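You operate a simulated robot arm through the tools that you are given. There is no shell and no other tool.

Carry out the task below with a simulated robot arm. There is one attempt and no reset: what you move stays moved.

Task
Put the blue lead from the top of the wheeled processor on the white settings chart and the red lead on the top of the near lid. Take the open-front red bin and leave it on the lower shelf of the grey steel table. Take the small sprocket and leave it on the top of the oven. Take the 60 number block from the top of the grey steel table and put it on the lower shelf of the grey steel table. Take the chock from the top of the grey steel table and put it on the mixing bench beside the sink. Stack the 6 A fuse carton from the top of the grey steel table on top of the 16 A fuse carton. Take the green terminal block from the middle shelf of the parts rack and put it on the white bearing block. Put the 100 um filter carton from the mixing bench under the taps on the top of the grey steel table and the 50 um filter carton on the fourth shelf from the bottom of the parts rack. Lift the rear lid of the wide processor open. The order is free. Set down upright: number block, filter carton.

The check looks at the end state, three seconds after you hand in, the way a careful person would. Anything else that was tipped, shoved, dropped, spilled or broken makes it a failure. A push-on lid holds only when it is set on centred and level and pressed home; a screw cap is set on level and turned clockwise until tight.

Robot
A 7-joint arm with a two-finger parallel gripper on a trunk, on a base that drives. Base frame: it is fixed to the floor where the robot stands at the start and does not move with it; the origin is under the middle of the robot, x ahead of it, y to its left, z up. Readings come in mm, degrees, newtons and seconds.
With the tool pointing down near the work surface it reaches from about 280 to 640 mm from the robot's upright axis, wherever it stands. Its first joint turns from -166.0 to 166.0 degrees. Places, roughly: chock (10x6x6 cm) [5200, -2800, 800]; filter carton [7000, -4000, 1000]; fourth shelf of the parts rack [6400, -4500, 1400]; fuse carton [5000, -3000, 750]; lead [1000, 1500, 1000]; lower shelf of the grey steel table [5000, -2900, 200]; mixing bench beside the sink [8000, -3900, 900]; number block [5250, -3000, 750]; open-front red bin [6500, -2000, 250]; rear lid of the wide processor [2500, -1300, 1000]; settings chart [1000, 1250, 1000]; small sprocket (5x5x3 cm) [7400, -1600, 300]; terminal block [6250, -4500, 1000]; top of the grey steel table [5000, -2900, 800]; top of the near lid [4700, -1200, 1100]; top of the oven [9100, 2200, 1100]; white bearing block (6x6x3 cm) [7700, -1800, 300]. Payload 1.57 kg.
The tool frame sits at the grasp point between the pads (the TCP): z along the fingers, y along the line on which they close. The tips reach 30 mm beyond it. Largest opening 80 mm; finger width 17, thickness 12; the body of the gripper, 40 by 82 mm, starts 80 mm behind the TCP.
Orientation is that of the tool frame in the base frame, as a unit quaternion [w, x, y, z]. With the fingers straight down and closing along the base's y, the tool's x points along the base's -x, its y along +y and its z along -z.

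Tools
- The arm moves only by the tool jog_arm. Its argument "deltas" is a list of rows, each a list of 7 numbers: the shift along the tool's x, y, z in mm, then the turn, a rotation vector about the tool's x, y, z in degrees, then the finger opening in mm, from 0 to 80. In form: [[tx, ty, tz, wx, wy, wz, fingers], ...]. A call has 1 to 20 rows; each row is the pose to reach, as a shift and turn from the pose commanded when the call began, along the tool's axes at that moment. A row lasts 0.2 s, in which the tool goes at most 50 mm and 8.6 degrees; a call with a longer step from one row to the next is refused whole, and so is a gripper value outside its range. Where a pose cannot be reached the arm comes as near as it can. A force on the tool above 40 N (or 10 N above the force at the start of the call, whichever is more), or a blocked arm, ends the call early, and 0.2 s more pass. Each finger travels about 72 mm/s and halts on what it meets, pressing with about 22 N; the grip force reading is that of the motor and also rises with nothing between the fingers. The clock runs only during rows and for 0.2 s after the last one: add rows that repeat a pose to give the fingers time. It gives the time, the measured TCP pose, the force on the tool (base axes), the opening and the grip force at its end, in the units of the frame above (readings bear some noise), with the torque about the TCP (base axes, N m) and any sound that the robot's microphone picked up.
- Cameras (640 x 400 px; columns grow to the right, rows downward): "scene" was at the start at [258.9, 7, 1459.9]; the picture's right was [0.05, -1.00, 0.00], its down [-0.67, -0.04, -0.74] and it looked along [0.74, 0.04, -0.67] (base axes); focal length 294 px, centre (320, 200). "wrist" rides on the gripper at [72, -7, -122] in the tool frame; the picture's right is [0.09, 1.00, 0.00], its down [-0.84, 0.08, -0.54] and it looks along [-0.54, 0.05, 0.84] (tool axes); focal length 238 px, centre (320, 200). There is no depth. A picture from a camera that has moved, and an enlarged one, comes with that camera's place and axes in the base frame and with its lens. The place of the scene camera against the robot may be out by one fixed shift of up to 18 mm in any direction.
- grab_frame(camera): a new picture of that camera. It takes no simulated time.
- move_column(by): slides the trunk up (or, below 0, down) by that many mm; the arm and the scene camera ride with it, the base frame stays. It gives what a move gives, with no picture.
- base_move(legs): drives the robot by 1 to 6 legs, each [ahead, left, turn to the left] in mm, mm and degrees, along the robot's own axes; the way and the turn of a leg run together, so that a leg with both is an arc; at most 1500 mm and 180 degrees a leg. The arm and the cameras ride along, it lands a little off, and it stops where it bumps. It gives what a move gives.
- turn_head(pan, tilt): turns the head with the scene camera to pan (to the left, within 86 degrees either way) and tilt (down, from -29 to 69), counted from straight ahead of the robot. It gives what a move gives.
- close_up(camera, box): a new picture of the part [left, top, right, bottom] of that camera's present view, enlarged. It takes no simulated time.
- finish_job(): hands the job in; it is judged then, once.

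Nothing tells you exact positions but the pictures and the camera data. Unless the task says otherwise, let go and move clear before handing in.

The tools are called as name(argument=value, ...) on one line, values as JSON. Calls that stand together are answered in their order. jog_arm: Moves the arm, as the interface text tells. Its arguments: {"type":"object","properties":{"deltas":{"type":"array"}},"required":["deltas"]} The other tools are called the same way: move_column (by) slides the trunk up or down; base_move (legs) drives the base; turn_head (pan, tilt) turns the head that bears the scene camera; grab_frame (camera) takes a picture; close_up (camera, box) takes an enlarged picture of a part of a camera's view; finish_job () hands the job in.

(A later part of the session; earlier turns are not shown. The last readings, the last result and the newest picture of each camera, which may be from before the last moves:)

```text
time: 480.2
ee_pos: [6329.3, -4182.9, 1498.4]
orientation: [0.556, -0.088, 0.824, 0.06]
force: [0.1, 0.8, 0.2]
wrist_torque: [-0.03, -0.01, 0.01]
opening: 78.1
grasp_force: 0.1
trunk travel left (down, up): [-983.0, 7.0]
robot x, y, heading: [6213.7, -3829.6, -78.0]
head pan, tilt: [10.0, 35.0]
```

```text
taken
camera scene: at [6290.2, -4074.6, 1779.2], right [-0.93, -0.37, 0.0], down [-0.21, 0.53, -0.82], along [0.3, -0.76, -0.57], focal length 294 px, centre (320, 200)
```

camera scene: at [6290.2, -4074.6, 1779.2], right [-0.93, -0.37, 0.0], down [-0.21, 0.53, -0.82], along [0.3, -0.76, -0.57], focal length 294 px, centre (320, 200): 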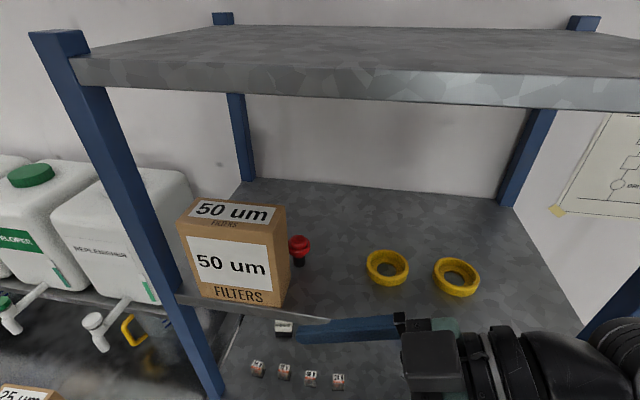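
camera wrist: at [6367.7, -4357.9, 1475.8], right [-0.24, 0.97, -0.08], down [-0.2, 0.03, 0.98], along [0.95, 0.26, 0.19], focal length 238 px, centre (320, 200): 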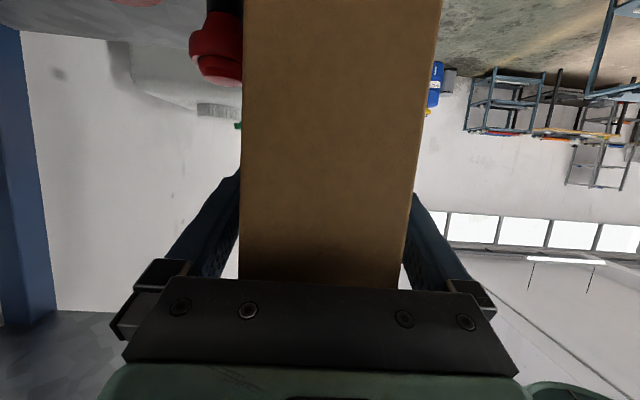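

The 50 µm carton stands on shelf four. Next the green terminal block on the middle shelf: back off, turn the tool to face the rack (pitch 45°), and lower the trunk for a look.

base_move(legs=[[-200, 0, 0]])

jog_arm(deltas=[[7, -9.3, -0.7, 6.31, 1.5, 4.17, 78], [14, -18.5, -1.4, 12.6, 3, 8.33, 70], [21, -27.8, -2.2, 18.9, 4.5, 12.5, 60], [28.1, -37.1, -2.9, 25.2, 6, 16.7, 60], [35.1, -46.3, -3.6, 31.5, 7.5, 20.8, 60], [42.1, -55.6, -4.3, 37.9, 9, 25, 60], [49.1, -64.9, -5, 44.2, 10.5, 29.2, 60], [56.1, -74.1, -5.7, 50.5, 12, 33.3, 60], [63.2, -83.4, -6.5, 56.8, 13.5, 37.5, 60], [70.2, -92.7, -7.2, 63.1, 15, 41.7, 60], [77.2, -101.9, -7.9, 69.4, 16.5, 45.8, 60], [84.2, -111.2, -8.6, 75.7, 18, 50, 60], [84.2, -111.2, -8.6, 75.7, 18, 50, 60]])

move_column(by=-250)

turn_head(pan=0, tilt=30)

grab_frame(camera="scene")

```text
time: 481.8
ee_pos: [6289.7, -3992.8, 1497.0]
orientation: [0.556, -0.088, 0.824, 0.061]
force: [0.4, -0.4, -0.2]
wrist_torque: [0.01, 0.03, -0.01]
opening: 78.3
grasp_force: 0.1
trunk travel left (down, up): [-983.0, 7.0]
robot x, y, heading: [6175.5, -3640.0, -78.2]
head pan, tilt: [10.0, 35.0]
```

```text
time: 484.6
ee_pos: [6274.5, -4108.3, 1423.3]
orientation: [0.297, 0.582, 0.718, -0.241]
force: [-0.4, 0.3, 0.3]
wrist_torque: [0.02, -0.01, -0.02]
opening: 60.3
grasp_force: 0.2
trunk travel left (down, up): [-983.0, 7.0]
robot x, y, heading: [6179.0, -3636.1, -78.1]
head pan, tilt: [10.0, 35.0]
```

```text
time: 487.2
ee_pos: [6274.3, -4108.6, 1173.1]
orientation: [0.297, 0.58, 0.719, -0.239]
force: [0.4, 0.2, -0.2]
wrist_torque: [0.01, -0.01, 0.02]
opening: 60.1
grasp_force: 0.0
trunk travel left (down, up): [-733.0, 257.0]
robot x, y, heading: [6176.0, -3637.2, -78.1]
head pan, tilt: [10.0, 35.0]
```

```text
time: 487.9
ee_pos: [6274.6, -4108.2, 1173.1]
orientation: [0.297, 0.581, 0.719, -0.24]
force: [-0.2, -1.2, 0.4]
wrist_torque: [-0.01, -0.01, 0.0]
opening: 60.0
grasp_force: 0.1
trunk travel left (down, up): [-733.0, 257.0]
robot x, y, heading: [6177.4, -3637.2, -78.0]
head pan, tilt: [0.0, 30.0]
```

```text
taken
camera scene: at [6236.2, -3889.8, 1536.6], right [-0.98, -0.21, 0.0], down [-0.1, 0.49, -0.87], along [0.18, -0.85, -0.5], focal length 294 px, centre (320, 200)
```

scene: 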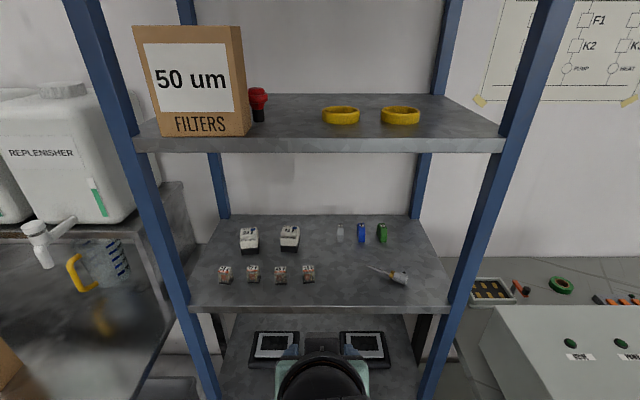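

close_up(camera="scene", box=[300, 190, 460, 310])

move_column(by=-200)

close_up(camera="scene", box=[260, 100, 460, 225])

grab_frame(camera="scene")

grab_frame(camera="wrist")

```text
3.33 times, centred on (380, 250) of scene
camera zoom: at [6236.2, -3889.8, 1536.6], right [-0.98, -0.21, 0.0], down [-0.1, 0.49, -0.87], along [0.18, -0.85, -0.5], focal length 981 px, centre (120, 33)
```

zoom: 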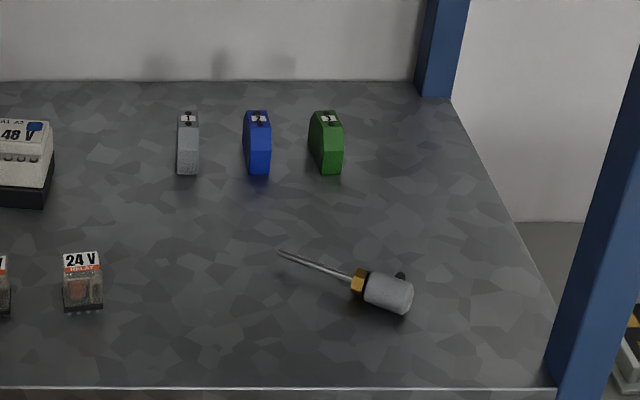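

```text
time: 490.1
ee_pos: [6274.0, -4108.6, 972.3]
orientation: [0.298, 0.581, 0.719, -0.24]
force: [-0.2, 0.4, 0.3]
wrist_torque: [-0.01, -0.03, 0.01]
opening: 60.0
grasp_force: 0.0
trunk travel left (down, up): [-533.0, 457.0]
robot x, y, heading: [6177.0, -3637.7, -78.1]
head pan, tilt: [0.0, 30.0]
```

```text
3.20 times, centred on (360, 162) of scene
camera zoom: at [6236.1, -3889.8, 1336.7], right [-0.98, -0.21, 0.0], down [-0.1, 0.49, -0.87], along [0.18, -0.85, -0.5], focal length 941 px, centre (192, 320)
```

zoom: 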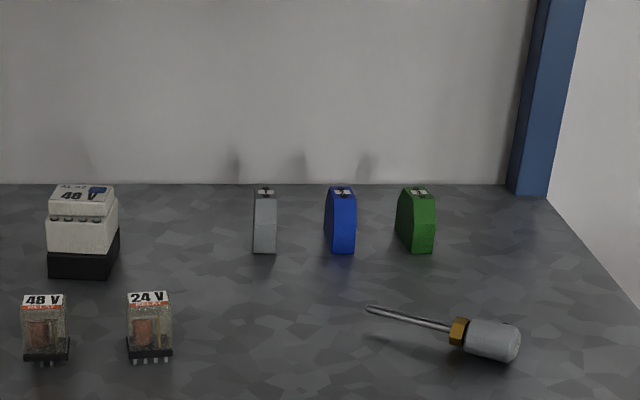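

```text
taken
camera scene: at [6236.1, -3889.8, 1336.7], right [-0.98, -0.21, 0.0], down [-0.1, 0.49, -0.87], along [0.18, -0.85, -0.5], focal length 294 px, centre (320, 200)
```

scene: 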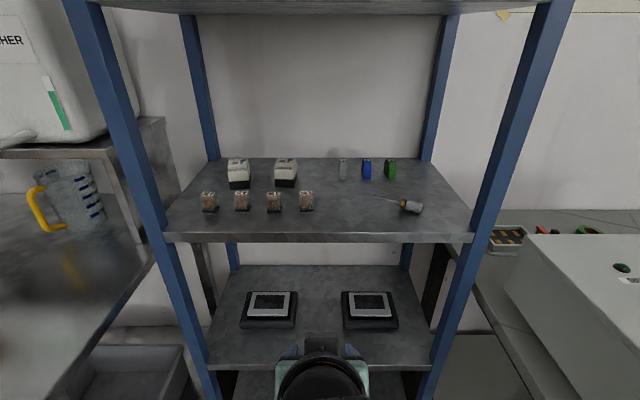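

```text
taken
camera wrist: at [6239.7, -3976.2, 1007.6], right [0.96, 0.27, -0.06], down [0.12, -0.19, 0.97], along [0.25, -0.94, -0.21], focal length 238 px, centre (320, 200)
```

wrist: 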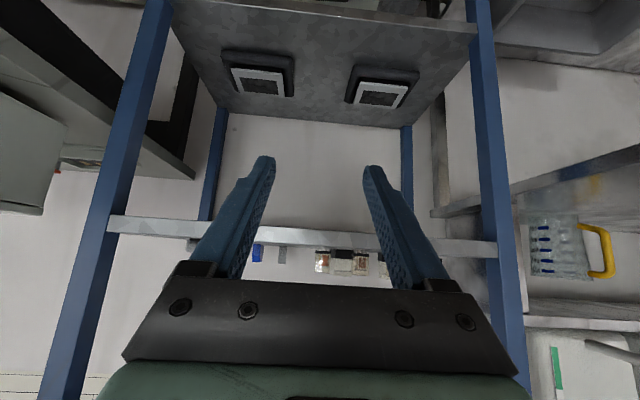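

Green block triangulated at about (6204, -4590, 1035), ~22 mm thick, gap of ~39 mm to the blue one. I'll raise to pass between shelves 3 and 4, and move the base so the gripper enters in front of it.

move_column(by=123)

base_move(legs=[[0, -172, 0], [200, 0, 0]])

grab_frame(camera="wrist")

grab_frame(camera="scene")

```text
time: 491.6
ee_pos: [6274.3, -4108.8, 1096.7]
orientation: [0.298, 0.581, 0.718, -0.24]
force: [-0.4, 0.0, 0.6]
wrist_torque: [0.01, -0.01, 0.0]
opening: 60.0
grasp_force: 0.0
trunk travel left (down, up): [-656.0, 334.0]
robot x, y, heading: [6176.7, -3635.5, -77.9]
head pan, tilt: [0.0, 30.0]
```

```text
time: 494.2
ee_pos: [6148.3, -4338.8, 1095.5]
orientation: [0.297, 0.58, 0.72, -0.239]
force: [-0.3, 0.1, -0.1]
wrist_torque: [0.0, 0.0, 0.01]
opening: 60.0
grasp_force: 0.0
trunk travel left (down, up): [-656.0, 334.0]
robot x, y, heading: [6048.7, -3868.1, -78.0]
head pan, tilt: [0.0, 30.0]
```

```text
taken
camera wrist: at [6113.3, -4207.3, 1130.4], right [0.96, 0.27, -0.06], down [0.12, -0.19, 0.97], along [0.26, -0.94, -0.21], focal length 238 px, centre (320, 200)
```

wrist: 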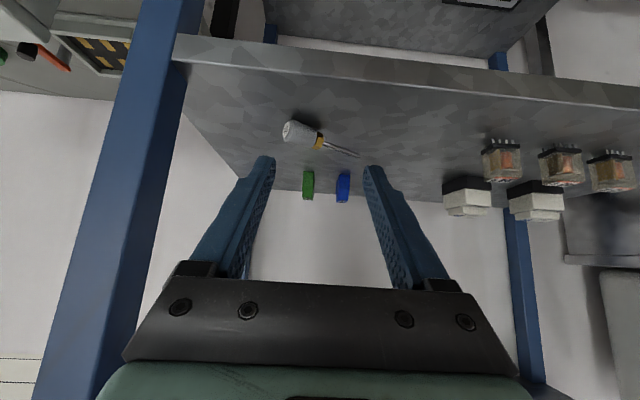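

```text
taken
camera scene: at [6109.4, -4121.2, 1459.5], right [-0.98, -0.21, 0.0], down [-0.1, 0.49, -0.87], along [0.18, -0.85, -0.5], focal length 294 px, centre (320, 200)
```

scene: 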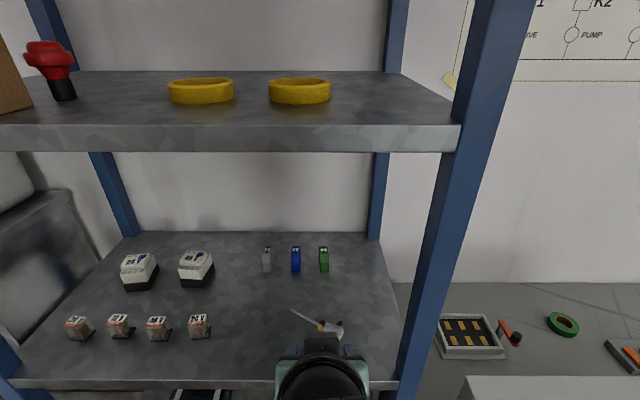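

base_move(legs=[[90, -5, 0]])

grab_frame(camera="wrist")

grab_frame(camera="scene")

```text
time: 495.4
ee_pos: [6162.0, -4427.7, 1095.4]
orientation: [0.297, 0.581, 0.719, -0.241]
force: [-0.9, 0.2, 0.2]
wrist_torque: [-0.03, 0.0, 0.02]
opening: 60.0
grasp_force: 0.1
trunk travel left (down, up): [-656.0, 334.0]
robot x, y, heading: [6064.2, -3955.0, -78.0]
head pan, tilt: [0.0, 30.0]
```

```text
taken
camera wrist: at [6126.9, -4296.0, 1130.4], right [0.96, 0.27, -0.06], down [0.12, -0.19, 0.97], along [0.26, -0.94, -0.21], focal length 238 px, centre (320, 200)
```

wrist: 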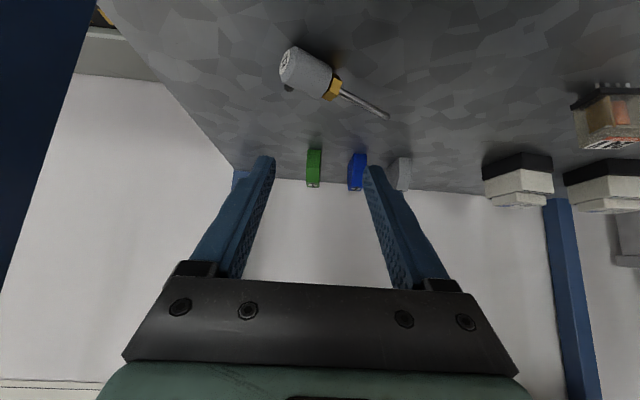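

```text
taken
camera scene: at [6123.0, -4209.8, 1459.5], right [-0.98, -0.21, 0.0], down [-0.1, 0.49, -0.87], along [0.18, -0.85, -0.5], focal length 294 px, centre (320, 200)
```

scene: 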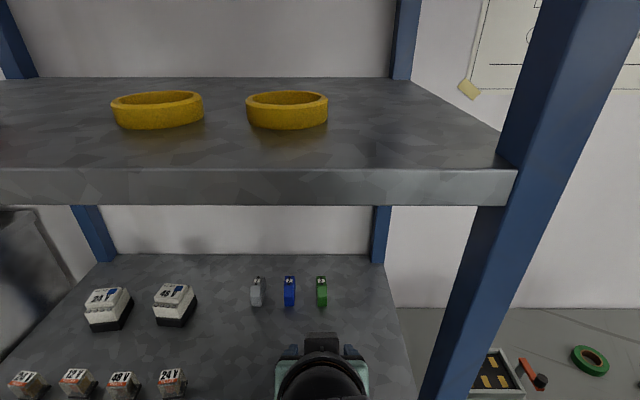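

jog_arm(deltas=[[-28, -1, 28, 0, 0, 0, 50], [-56, -2, 56, 0, 0, 0, 42], [-84, -3, 84, 0, 0, 0, 42], [-105.3, -4, 105.3, 0, 0, 0, 42], [-105.3, -4, 105.3, 0, 0, 0, 42]])

grab_frame(camera="wrist")

close_up(camera="scene", box=[220, 230, 440, 400])

```text
time: 496.6
ee_pos: [6189.8, -4574.7, 1096.9]
orientation: [0.298, 0.58, 0.719, -0.24]
force: [0.3, 0.0, -0.2]
wrist_torque: [0.0, -0.01, 0.01]
opening: 42.0
grasp_force: 0.0
trunk travel left (down, up): [-656.0, 334.0]
robot x, y, heading: [6061.7, -3957.8, -77.8]
head pan, tilt: [0.0, 30.0]
```

```text
taken
camera wrist: at [6154.6, -4442.9, 1131.1], right [0.96, 0.27, -0.06], down [0.12, -0.19, 0.98], along [0.26, -0.94, -0.21], focal length 238 px, centre (320, 200)
```

wrist: 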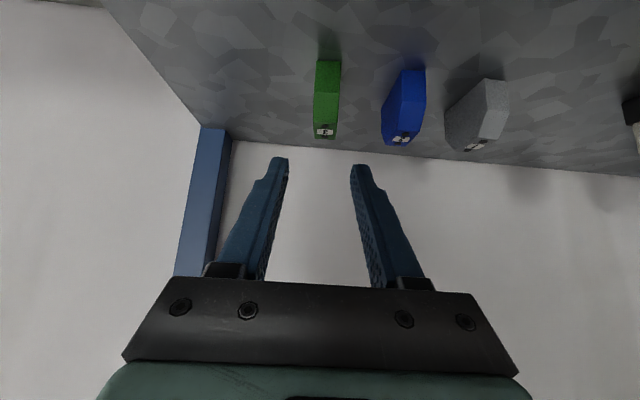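

```text
2.35 times, centred on (330, 315) of scene
camera zoom: at [6122.9, -4208.9, 1459.7], right [-0.98, -0.21, 0.0], down [-0.1, 0.49, -0.87], along [0.18, -0.85, -0.5], focal length 692 px, centre (296, -71)
```

zoom: 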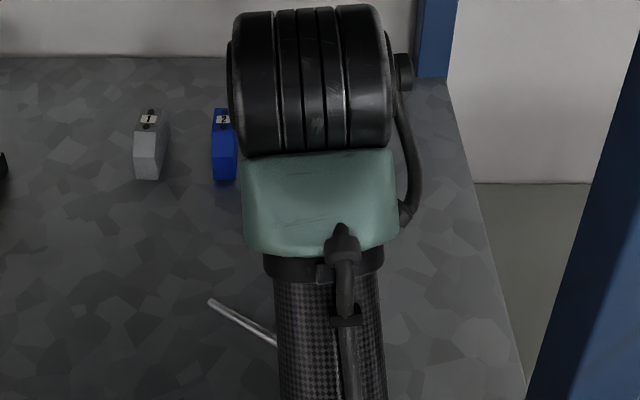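

jog_arm(deltas=[[-7, 2, 7, 0, 0, 0, 42], [4, 2, 18, 0, 0, 0, 42], [15, 2, 29, 0, 0, 0, 42], [26.2, 2, 40.3, 0, 0, 0, 42], [26.2, 2, 40.3, 0, 0, 0, 42]])

grab_frame(camera="wrist")

```text
time: 497.8
ee_pos: [6193.1, -4584.6, 1050.5]
orientation: [0.298, 0.581, 0.718, -0.241]
force: [-0.2, 0.6, -0.4]
wrist_torque: [-0.03, 0.04, 0.02]
opening: 41.9
grasp_force: 0.0
trunk travel left (down, up): [-656.0, 334.0]
robot x, y, heading: [6060.5, -3956.0, -78.1]
head pan, tilt: [0.0, 30.0]
```

```text
taken
camera wrist: at [6158.6, -4451.3, 1083.7], right [0.96, 0.27, -0.06], down [0.12, -0.19, 0.97], along [0.26, -0.94, -0.21], focal length 238 px, centre (320, 200)
```

wrist: 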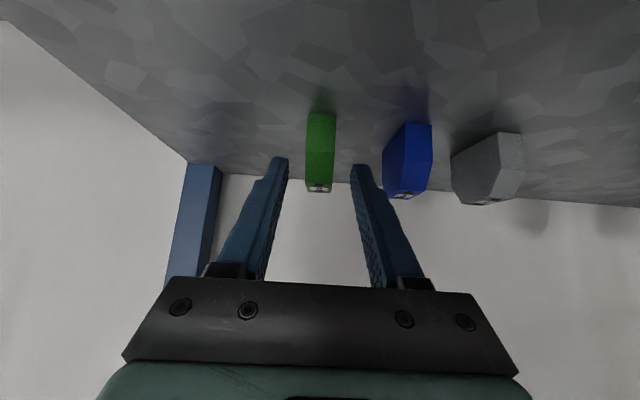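

jog_arm(deltas=[[4.5, 0, 4.5, 0, 0, 0, 42], [8.5, 0, 8.5, 0, 0, 0, 42], [8.5, 0, 8.5, 0, 0, 0, 30], [8.5, 0, 8.5, 0, 0, 0, 20], [8.5, 0, 8.5, 0, 0, 0, 10], [8.5, 0, 8.5, 0, 0, 0, 5], [8.5, 0, 8.5, 0, 0, 0, 5]])

grab_frame(camera="wrist")

```text
time: 499.4
ee_pos: [6194.2, -4584.4, 1037.0]
orientation: [0.298, 0.58, 0.719, -0.24]
force: [-0.1, -0.4, 0.9]
wrist_torque: [0.01, 0.0, 0.01]
opening: 17.1
grasp_force: 22.5
trunk travel left (down, up): [-656.0, 334.0]
robot x, y, heading: [6063.1, -3959.2, -78.0]
head pan, tilt: [0.0, 30.0]
```

```text
taken
camera wrist: at [6158.6, -4451.1, 1072.0], right [0.96, 0.27, -0.06], down [0.12, -0.19, 0.97], along [0.26, -0.94, -0.21], focal length 238 px, centre (320, 200)
```

wrist: 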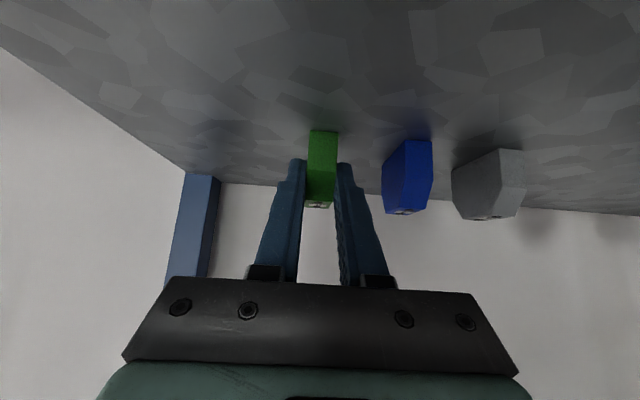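

Green block gripped (17 mm). Lifting slightly and withdrawing.

jog_arm(deltas=[[-8, 0, -8, 0, 0, 0, 5], [-18, 0, -18, 0, 0, 0, 5], [-30, 0, -30, 0, 0, 0, 5], [-30, 0, -30, 0, 0, 0, 5]])

grab_frame(camera="wrist")

```text
time: 500.4
ee_pos: [6193.6, -4583.6, 1080.0]
orientation: [0.298, 0.58, 0.719, -0.24]
force: [-0.3, -0.4, -0.9]
wrist_torque: [0.01, 0.04, -0.01]
opening: 17.2
grasp_force: 21.7
trunk travel left (down, up): [-656.0, 334.0]
robot x, y, heading: [6062.2, -3958.7, -78.2]
head pan, tilt: [0.0, 30.0]
```

```text
taken
camera wrist: at [6158.5, -4451.1, 1114.4], right [0.96, 0.27, -0.06], down [0.12, -0.19, 0.97], along [0.26, -0.94, -0.21], focal length 238 px, centre (320, 200)
```

wrist: 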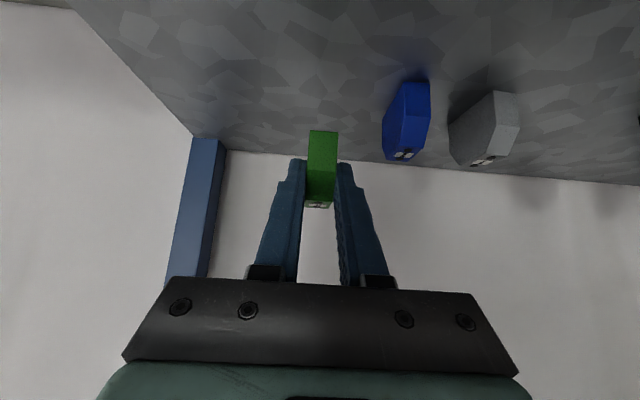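

jog_arm(deltas=[[-8, 0, -8, 0, 0, 0, 5], [-8, 0, -8, 0, 0, 0, 5]])

base_move(legs=[[-420, 0, 0]])

grab_frame(camera="scene")

```text
time: 500.9
ee_pos: [6194.8, -4583.2, 1090.4]
orientation: [0.298, 0.58, 0.719, -0.241]
force: [-1.2, -0.2, 0.2]
wrist_torque: [0.0, 0.01, 0.0]
opening: 17.3
grasp_force: 22.7
trunk travel left (down, up): [-656.0, 334.0]
robot x, y, heading: [6066.5, -3959.8, -78.2]
head pan, tilt: [0.0, 30.0]
```

```text
time: 503.5
ee_pos: [6105.0, -4171.8, 1092.0]
orientation: [0.298, 0.581, 0.718, -0.241]
force: [-0.6, -0.1, 0.1]
wrist_torque: [0.0, -0.01, -0.01]
opening: 17.1
grasp_force: 21.3
trunk travel left (down, up): [-656.0, 334.0]
robot x, y, heading: [5971.2, -3544.9, -77.8]
head pan, tilt: [0.0, 30.0]
```

```text
taken
camera scene: at [6035.2, -3797.4, 1459.7], right [-0.98, -0.21, 0.0], down [-0.1, 0.49, -0.87], along [0.18, -0.85, -0.5], focal length 294 px, centre (320, 200)
```

scene: 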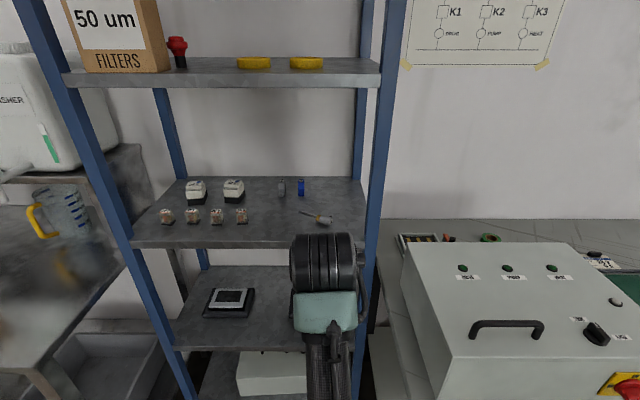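

Now to the table holding the bearing block. Retracting the arm, turning and driving there.

jog_arm(deltas=[[27, 0, -27, 0, 0, 0, 5], [54, 0, -54, 0, 0, 0, 5], [81, 0, -81, 0, 0, 0, 5], [106, 0, -106, 0, 0, 0, 5]])

base_move(legs=[[0, 0, 109], [1500, 0, 0], [150, 0, 0]])

turn_head(pan=50, tilt=25)

grab_frame(camera="scene")

```text
time: 504.5
ee_pos: [6072.9, -4024.5, 1091.7]
orientation: [0.297, 0.581, 0.718, -0.241]
force: [-0.9, 0.6, -0.6]
wrist_torque: [0.02, 0.0, 0.0]
opening: 16.8
grasp_force: 22.4
trunk travel left (down, up): [-656.0, 334.0]
robot x, y, heading: [5975.9, -3546.0, -78.1]
head pan, tilt: [0.0, 30.0]
```

```text
time: 517.5
ee_pos: [7819.3, -2474.3, 1089.9]
orientation: [0.368, -0.24, 0.892, 0.1]
force: [-0.3, 0.3, -0.3]
wrist_torque: [-0.01, 0.02, 0.01]
opening: 16.9
grasp_force: 21.5
trunk travel left (down, up): [-656.0, 334.0]
robot x, y, heading: [7388.2, -2716.9, 29.9]
head pan, tilt: [0.0, 30.0]
```

```text
time: 518.6
ee_pos: [7819.2, -2475.0, 1091.1]
orientation: [0.37, -0.239, 0.892, 0.098]
force: [-1.4, -0.6, 0.1]
wrist_torque: [0.0, 0.03, -0.01]
opening: 17.0
grasp_force: 21.7
trunk travel left (down, up): [-656.0, 334.0]
robot x, y, heading: [7389.3, -2715.9, 30.0]
head pan, tilt: [50.0, 25.0]
```

```text
taken
camera scene: at [7561.6, -2538.1, 1467.6], right [0.98, -0.18, 0.0], down [-0.07, -0.42, -0.91], along [0.16, 0.89, -0.42], focal length 294 px, centre (320, 200)
```

scene: 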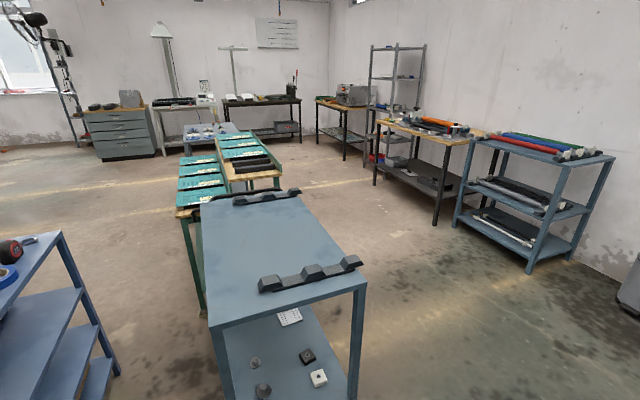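

I see the white bearing block at ≈(7692,-1791) and the small sprocket at ≈(7443,-1668) on the lower shelf. Positioning at the table's near end, then lowering.

base_move(legs=[[379, -85, 0], [0, 0, 67]])

move_column(by=-400)

move_column(by=-240)

turn_head(pan=0, tilt=35)

grab_frame(camera="scene")

grab_frame(camera="wrist")

```text
time: 524.0
ee_pos: [7703.8, -2115.0, 1092.1]
orientation: [-0.252, 0.694, -0.61, -0.287]
force: [1.2, -1.0, 0.2]
wrist_torque: [-0.01, -0.02, 0.01]
opening: 17.0
grasp_force: 22.5
trunk travel left (down, up): [-656.0, 334.0]
robot x, y, heading: [7763.1, -2601.5, 97.3]
head pan, tilt: [50.0, 25.0]
```

```text
time: 527.9
ee_pos: [7704.5, -2115.5, 690.7]
orientation: [-0.252, 0.695, -0.609, -0.288]
force: [0.4, -0.6, 0.0]
wrist_torque: [-0.03, -0.01, 0.03]
opening: 17.2
grasp_force: 22.2
trunk travel left (down, up): [-256.0, 734.0]
robot x, y, heading: [7760.2, -2601.1, 97.2]
head pan, tilt: [50.0, 25.0]
```

```text
time: 530.4
ee_pos: [7704.0, -2115.8, 449.9]
orientation: [-0.252, 0.695, -0.609, -0.288]
force: [0.6, -0.2, 0.0]
wrist_torque: [-0.05, 0.01, 0.01]
opening: 17.1
grasp_force: 21.1
trunk travel left (down, up): [-16.0, 974.0]
robot x, y, heading: [7762.8, -2604.4, 97.6]
head pan, tilt: [50.0, 25.0]
```

```text
time: 531.5
ee_pos: [7704.2, -2115.9, 450.5]
orientation: [-0.253, 0.694, -0.61, -0.288]
force: [0.3, -0.3, -0.2]
wrist_torque: [0.04, 0.02, 0.01]
opening: 17.1
grasp_force: 22.1
trunk travel left (down, up): [-16.0, 974.0]
robot x, y, heading: [7760.1, -2601.7, 97.5]
head pan, tilt: [0.0, 35.0]
```

```text
taken
camera scene: at [7736.2, -2342.9, 811.9], right [0.99, 0.13, 0.0], down [0.07, -0.57, -0.82], along [-0.11, 0.81, -0.57], focal length 294 px, centre (320, 200)
```

scene: 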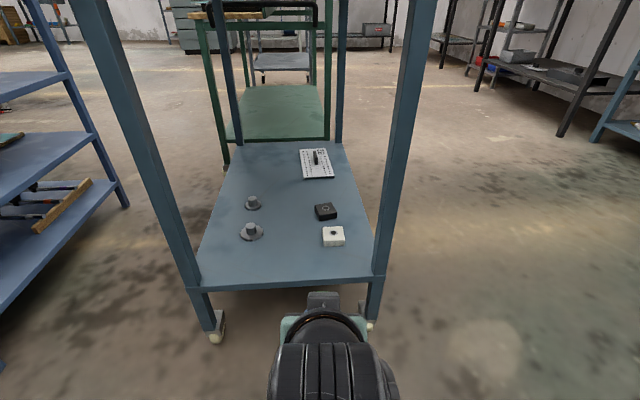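

```text
taken
camera wrist: at [7729.1, -2250.6, 485.4], right [-0.98, -0.2, -0.06], down [-0.1, 0.2, 0.97], along [-0.18, 0.96, -0.21], focal length 238 px, centre (320, 200)
```

wrist: 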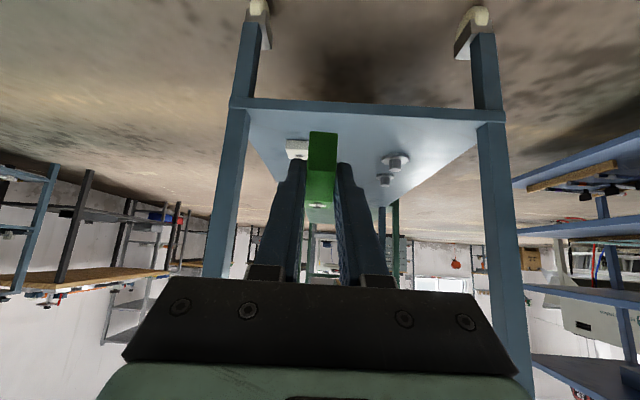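

base_move(legs=[[170, 0, 0]])

grab_frame(camera="wrist")

close_up(camera="scene", box=[200, 200, 440, 400])

```text
time: 533.0
ee_pos: [7683.7, -1947.5, 450.9]
orientation: [-0.252, 0.695, -0.609, -0.288]
force: [-0.4, -0.1, -1.0]
wrist_torque: [-0.03, 0.0, 0.02]
opening: 17.1
grasp_force: 21.8
trunk travel left (down, up): [-16.0, 974.0]
robot x, y, heading: [7746.2, -2434.3, 97.2]
head pan, tilt: [0.0, 35.0]
```

```text
taken
camera wrist: at [7707.6, -2082.2, 485.4], right [-0.98, -0.19, -0.06], down [-0.1, 0.2, 0.97], along [-0.18, 0.96, -0.21], focal length 238 px, centre (320, 200)
```

wrist: 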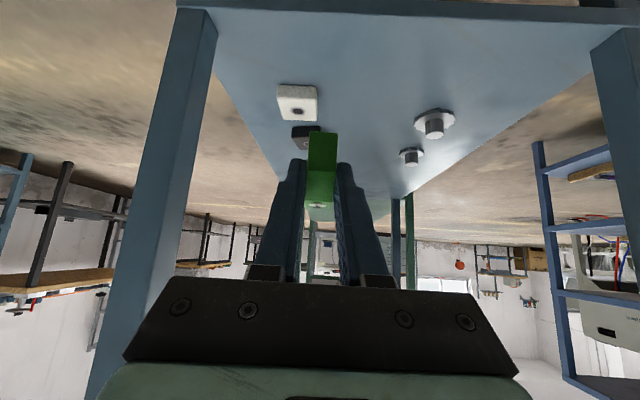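

```text
2.00 times, centred on (320, 300) of scene
camera zoom: at [7714.7, -2174.5, 811.9], right [0.99, 0.13, 0.0], down [0.07, -0.57, -0.82], along [-0.1, 0.81, -0.57], focal length 588 px, centre (320, 0)
```

zoom: 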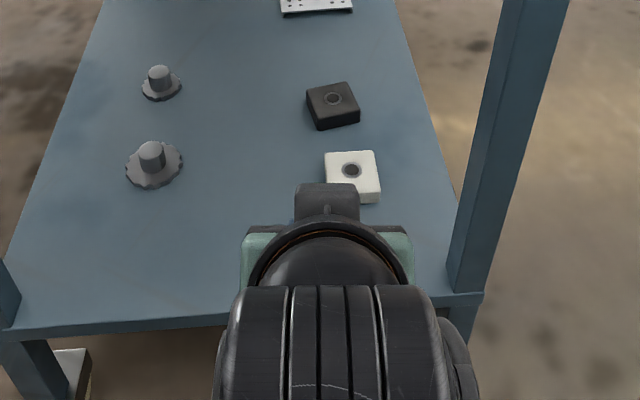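

base_move(legs=[[80, -35, 0]])

jog_arm(deltas=[[-28, 0, 28, 0, 0, 0, 5], [-56, 0, 56, 0, 0, 0, 5], [-70, 0, 70, 0, 0, 0, 5], [-60, 0, 90, 0, 0, 0, 5], [-45, 0, 105, 0, 0, 0, 5], [-30, 0, 120, 0, 0, 0, 5], [-30, 0, 120, 0, 0, 0, 5]])

grab_frame(camera="wrist")

grab_frame(camera="scene")

```text
time: 534.1
ee_pos: [7706.6, -1862.8, 450.7]
orientation: [-0.252, 0.695, -0.609, -0.288]
force: [0.1, 0.3, 0.1]
wrist_torque: [-0.01, 0.02, -0.01]
opening: 17.2
grasp_force: 21.8
trunk travel left (down, up): [-16.0, 974.0]
robot x, y, heading: [7766.7, -2352.4, 97.6]
head pan, tilt: [0.0, 35.0]
```

```text
time: 535.7
ee_pos: [7693.8, -1757.9, 387.1]
orientation: [-0.252, 0.694, -0.61, -0.287]
force: [0.2, 0.4, -0.8]
wrist_torque: [-0.01, 0.0, -0.05]
opening: 17.2
grasp_force: 21.7
trunk travel left (down, up): [-16.0, 974.0]
robot x, y, heading: [7769.0, -2348.7, 97.2]
head pan, tilt: [0.0, 35.0]
```

```text
taken
camera wrist: at [7717.7, -1893.8, 420.9], right [-0.98, -0.19, -0.06], down [-0.1, 0.2, 0.97], along [-0.18, 0.96, -0.21], focal length 238 px, centre (320, 200)
```

wrist: 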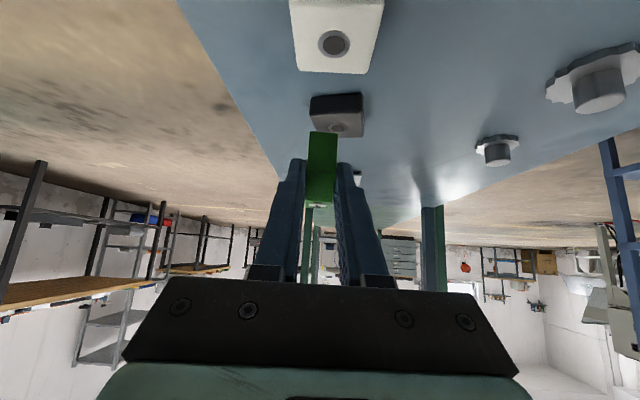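

```text
taken
camera scene: at [7739.0, -2091.1, 811.9], right [0.99, 0.13, 0.0], down [0.07, -0.57, -0.82], along [-0.1, 0.81, -0.57], focal length 294 px, centre (320, 200)
```

scene: 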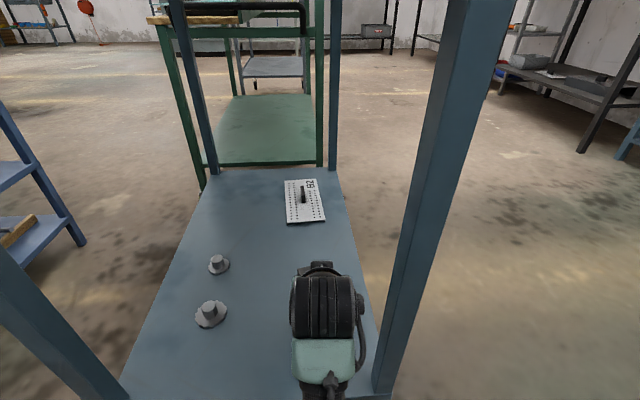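

jog_arm(deltas=[[14, 2, 0, 0, 0, 0, 5], [28, 4, 14, 0, 0, 0, 5], [42.4, 4, 28.3, 0, 0, 0, 5], [42.4, 4, 28.3, 0, 0, 0, 5]])

grab_frame(camera="wrist")

turn_head(pan=15, tilt=50)

grab_frame(camera="scene")

```text
time: 536.7
ee_pos: [7690.0, -1769.1, 336.7]
orientation: [-0.252, 0.695, -0.61, -0.287]
force: [0.2, 0.7, 0.4]
wrist_torque: [-0.03, -0.01, 0.0]
opening: 17.4
grasp_force: 21.7
trunk travel left (down, up): [-16.0, 974.0]
robot x, y, heading: [7764.3, -2348.4, 97.6]
head pan, tilt: [0.0, 35.0]
```

```text
taken
camera wrist: at [7715.0, -1904.8, 372.0], right [-0.98, -0.19, -0.06], down [-0.1, 0.2, 0.97], along [-0.18, 0.96, -0.21], focal length 238 px, centre (320, 200)
```

wrist: 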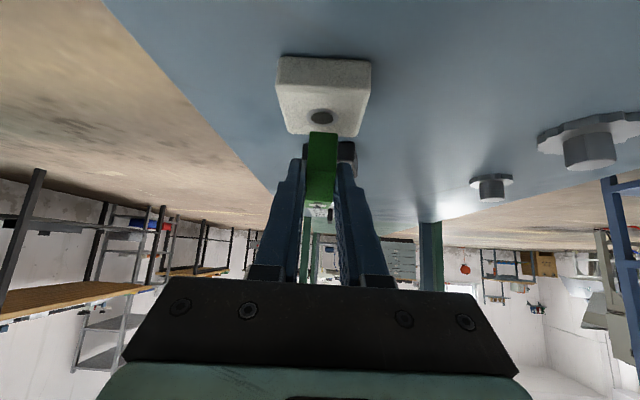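

```text
time: 537.5
ee_pos: [7689.5, -1769.2, 338.3]
orientation: [-0.252, 0.695, -0.609, -0.288]
force: [0.1, 0.9, -0.4]
wrist_torque: [-0.04, 0.0, -0.02]
opening: 17.1
grasp_force: 21.7
trunk travel left (down, up): [-16.0, 974.0]
robot x, y, heading: [7769.0, -2349.6, 97.3]
head pan, tilt: [15.0, 50.0]
```

```text
taken
camera scene: at [7721.0, -2107.2, 790.2], right [0.93, 0.38, 0.0], down [0.29, -0.71, -0.64], along [-0.24, 0.6, -0.77], focal length 294 px, centre (320, 200)
```

scene: 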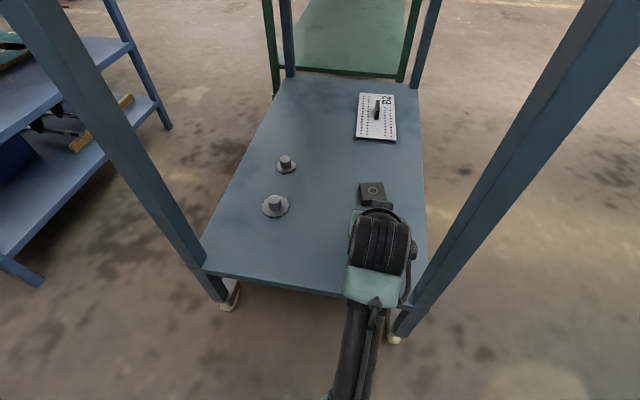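

jog_arm(deltas=[[4, 0, 0, 0, 0, 0, 5], [8, 0, 3, 0, 0, 0, 5], [10.6, 0, 5, 0, 0, 0, 5], [10.6, 0, 5, 0, 0, 0, 5]])

grab_frame(camera="wrist")

```text
time: 538.5
ee_pos: [7690.8, -1774.1, 326.7]
orientation: [-0.252, 0.695, -0.609, -0.288]
force: [0.6, 1.0, -0.9]
wrist_torque: [-0.05, -0.04, 0.01]
opening: 16.9
grasp_force: 22.0
trunk travel left (down, up): [-16.0, 974.0]
robot x, y, heading: [7766.7, -2350.3, 97.4]
head pan, tilt: [15.0, 50.0]
```

```text
taken
camera wrist: at [7715.7, -1908.5, 360.5], right [-0.98, -0.19, -0.06], down [-0.1, 0.2, 0.97], along [-0.18, 0.96, -0.21], focal length 238 px, centre (320, 200)
```

wrist: 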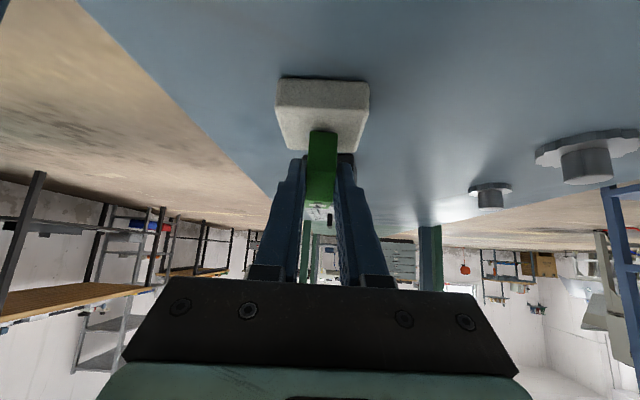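

jog_arm(deltas=[[1.2, 0, 1.2, 0, 0, 0, 5], [2.4, 0, 2.4, 0, 0, 0, 5], [3.6, 0, 3.6, 0, 0, 0, 5], [4.8, 0, 4.8, 0, 0, 0, 5], [4.8, 0, 4.8, 0, 0, 0, 5]])

grab_frame(camera="wrist")

```text
time: 539.6
ee_pos: [7691.0, -1771.8, 320.4]
orientation: [-0.254, 0.694, -0.608, -0.29]
force: [1.3, -0.3, 6.3]
wrist_torque: [0.03, -0.01, 0.0]
opening: 17.3
grasp_force: 22.1
trunk travel left (down, up): [-16.0, 974.0]
robot x, y, heading: [7767.6, -2348.8, 97.3]
head pan, tilt: [15.0, 50.0]
```

```text
taken
camera wrist: at [7715.8, -1907.8, 355.2], right [-0.98, -0.19, -0.07], down [-0.1, 0.19, 0.98], along [-0.18, 0.96, -0.21], focal length 238 px, centre (320, 200)
```

wrist: 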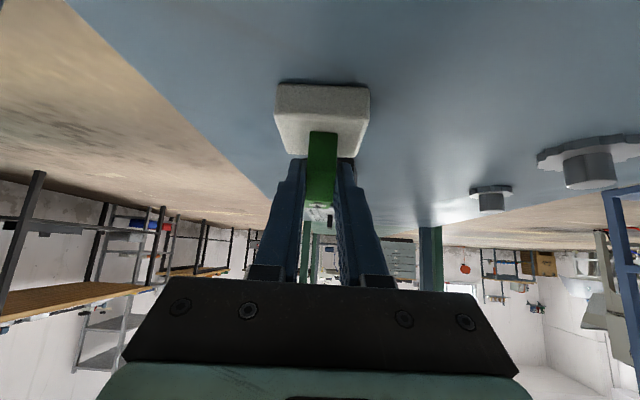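

Contact. Releasing and backing out along the tool axis.

jog_arm(deltas=[[-0.6, 0, -0.6, 0, 0, 0, 17], [-0.6, 0, -0.6, 0, 0, 0, 21], [-0.6, 0, -0.6, 0, 0, 0, 28], [-0.6, 0, -0.6, 0, 0, 0, 36], [-0.6, 0, -0.6, 0, 0, 0, 36], [-0.6, 0, -25, 0, 0, 0, 36], [-0.6, 0, -60, 0, 0, 0, 36], [-10, 0, -100, 0, 0, 0, 36]])

grab_frame(camera="wrist")

close_up(camera="scene", box=[220, 120, 460, 300])

```text
time: 541.5
ee_pos: [7698.8, -1835.4, 397.3]
orientation: [-0.252, 0.695, -0.61, -0.287]
force: [-0.2, -0.1, 0.2]
wrist_torque: [0.02, 0.0, -0.02]
opening: 35.8
grasp_force: 0.1
trunk travel left (down, up): [-16.0, 974.0]
robot x, y, heading: [7770.2, -2347.5, 97.2]
head pan, tilt: [15.0, 50.0]
```

```text
taken
camera wrist: at [7725.0, -1971.5, 432.2], right [-0.98, -0.19, -0.06], down [-0.1, 0.2, 0.97], along [-0.18, 0.96, -0.21], focal length 238 px, centre (320, 200)
```

wrist: 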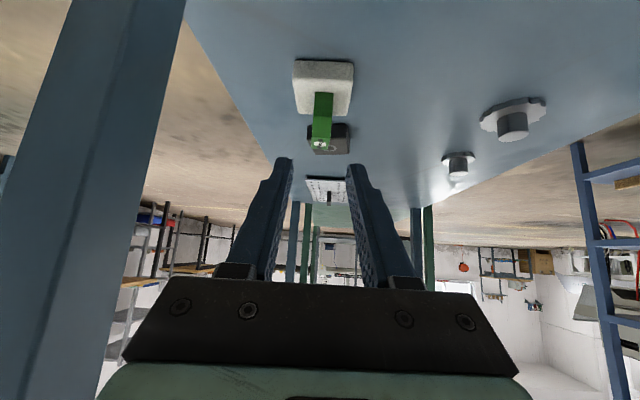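

```text
2.22 times, centred on (340, 210) of scene
camera zoom: at [7720.9, -2107.2, 790.1], right [0.93, 0.38, 0.0], down [0.29, -0.71, -0.64], along [-0.24, 0.59, -0.77], focal length 654 px, centre (276, 178)
```

zoom: 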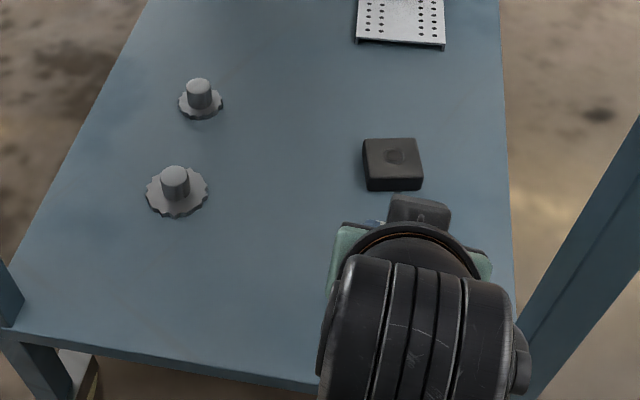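

The green block stands on the bearing block. Next the small sprocket (the farther one with a hub). Repositioning for a better look with a steeper tool (pitch 60°, azimuth ≈110°).

base_move(legs=[[40, 80, 0]])

jog_arm(deltas=[[-3, 0, 0, -3, 5, -3, 50], [-6, 0, 0, -6.1, 10, -6.1, 60], [-8, 0, 0, -9.2, 15, -9.2, 60], [-8, 0, 0, -9.2, 15, -9.2, 60]])

grab_frame(camera="wrist")

grab_frame(camera="scene")

```text
time: 542.5
ee_pos: [7615.2, -1807.5, 397.3]
orientation: [-0.253, 0.695, -0.609, -0.289]
force: [0.1, -0.3, 0.2]
wrist_torque: [0.02, -0.02, 0.04]
opening: 35.8
grasp_force: 0.0
trunk travel left (down, up): [-16.0, 974.0]
robot x, y, heading: [7680.3, -2318.5, 97.1]
head pan, tilt: [15.0, 50.0]
```

```text
time: 543.5
ee_pos: [7615.3, -1801.0, 403.3]
orientation: [-0.136, 0.791, -0.555, -0.22]
force: [0.6, -0.4, 0.3]
wrist_torque: [0.0, -0.02, 0.01]
opening: 59.8
grasp_force: 0.0
trunk travel left (down, up): [-16.0, 974.0]
robot x, y, heading: [7680.2, -2320.3, 97.2]
head pan, tilt: [15.0, 50.0]
```

```text
taken
camera wrist: at [7666.7, -1913.8, 471.8], right [-0.91, -0.42, -0.02], down [-0.21, 0.41, 0.89], along [-0.37, 0.81, -0.46], focal length 238 px, centre (320, 200)
```

wrist: 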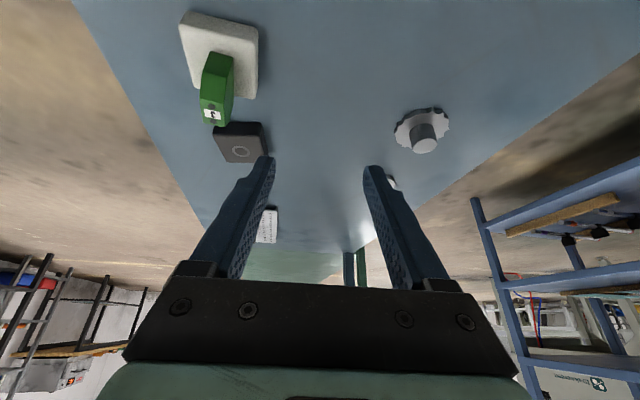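

```text
taken
camera scene: at [7636.8, -2078.2, 790.1], right [0.93, 0.38, 0.0], down [0.29, -0.71, -0.64], along [-0.24, 0.59, -0.77], focal length 294 px, centre (320, 200)
```

scene: 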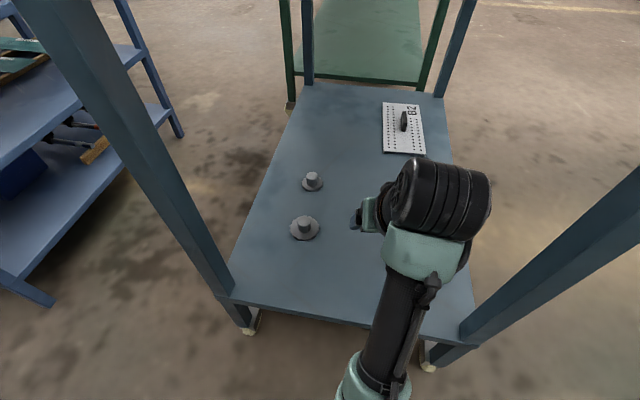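

jog_arm(deltas=[[0, 35, 0, 0, 0, 0, 60], [0, 70, 0, 0, 0, 0, 60], [0, 105, 0, 0, 0, 0, 60], [0, 105, 0, 0, 0, 0, 60]])

grab_frame(camera="wrist")

```text
time: 544.5
ee_pos: [7516.4, -1837.4, 406.3]
orientation: [-0.137, 0.79, -0.555, -0.222]
force: [-0.3, -0.1, -0.6]
wrist_torque: [-0.01, 0.0, -0.03]
opening: 59.9
grasp_force: 0.2
trunk travel left (down, up): [-16.0, 974.0]
robot x, y, heading: [7685.3, -2319.0, 97.6]
head pan, tilt: [15.0, 50.0]
```

```text
taken
camera wrist: at [7568.3, -1950.3, 474.6], right [-0.91, -0.42, -0.02], down [-0.2, 0.41, 0.89], along [-0.37, 0.81, -0.45], focal length 238 px, centre (320, 200)
```

wrist: 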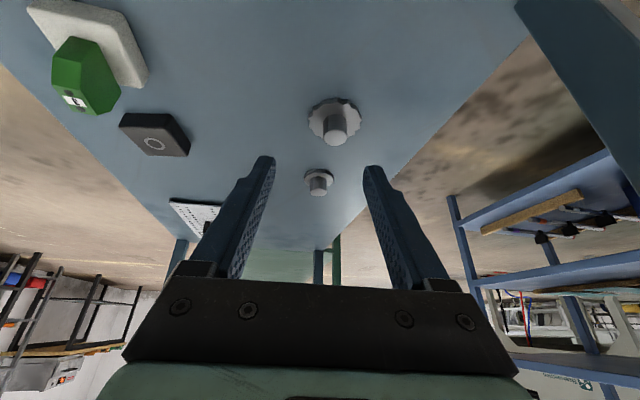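

jog_arm(deltas=[[-25, 0, 26, 0, 0, 0, 50], [-50, 0, 52, 0, 0, 0, 44], [-76, 0.5, 78, 0, 0, 0, 44], [-101.1, 1, 104.5, 0, 0, 0, 44], [-101.1, 1, 104.5, 0, 0, 0, 44]])

grab_frame(camera="wrist")

grab_frame(camera="scene")

```text
time: 545.8
ee_pos: [7466.3, -1707.0, 367.9]
orientation: [-0.136, 0.791, -0.555, -0.221]
force: [0.1, -0.3, 0.2]
wrist_torque: [-0.01, 0.0, 0.01]
opening: 44.2
grasp_force: 0.0
trunk travel left (down, up): [-16.0, 974.0]
robot x, y, heading: [7682.9, -2321.2, 97.3]
head pan, tilt: [15.0, 50.0]
```

```text
taken
camera wrist: at [7517.2, -1819.9, 434.5], right [-0.91, -0.42, -0.02], down [-0.2, 0.41, 0.89], along [-0.37, 0.81, -0.45], focal length 238 px, centre (320, 200)
```

wrist: 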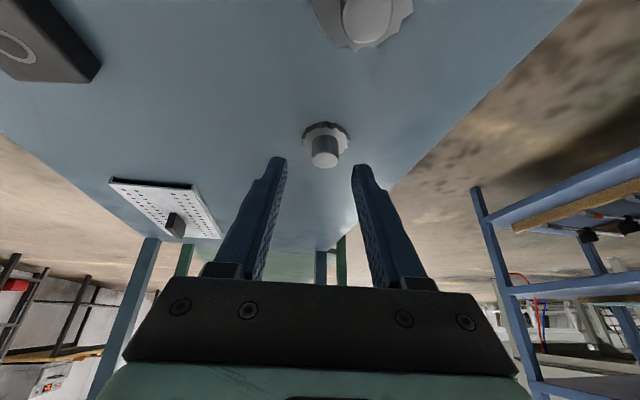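

```text
taken
camera scene: at [7636.8, -2078.2, 790.1], right [0.93, 0.38, 0.0], down [0.29, -0.71, -0.64], along [-0.24, 0.59, -0.77], focal length 294 px, centre (320, 200)
```

scene: 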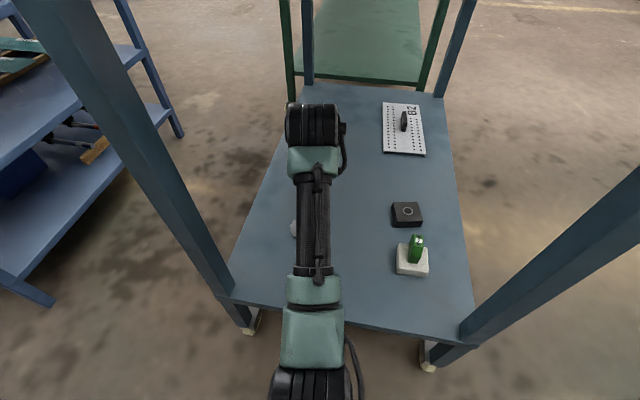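

jog_arm(deltas=[[-10, 3.5, 30, 0, 0, 0, 44], [-19.8, 7.1, 60, 0, 0, 0, 44], [-19.8, 7.1, 80, 0, 0, 0, 44], [-19.8, 7.1, 80, 0, 0, 0, 44]])

grab_frame(camera="wrist")

```text
time: 546.8
ee_pos: [7437.1, -1656.3, 307.4]
orientation: [-0.137, 0.791, -0.554, -0.221]
force: [0.3, 0.1, -0.8]
wrist_torque: [-0.01, 0.02, 0.01]
opening: 44.1
grasp_force: 0.1
trunk travel left (down, up): [-16.0, 974.0]
robot x, y, heading: [7685.4, -2321.2, 97.0]
head pan, tilt: [15.0, 50.0]
```

```text
taken
camera wrist: at [7489.1, -1769.8, 376.5], right [-0.91, -0.42, -0.02], down [-0.2, 0.41, 0.89], along [-0.37, 0.81, -0.45], focal length 238 px, centre (320, 200)
```

wrist: 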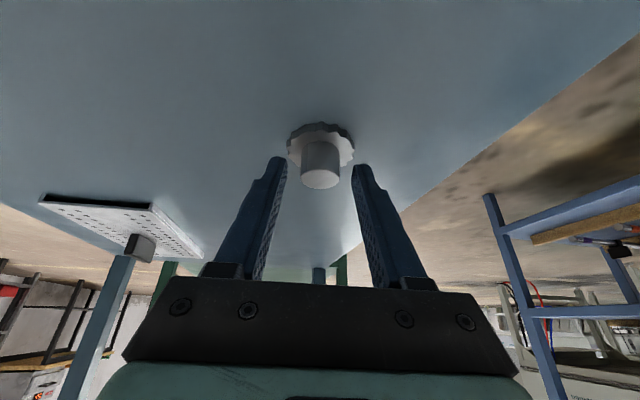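

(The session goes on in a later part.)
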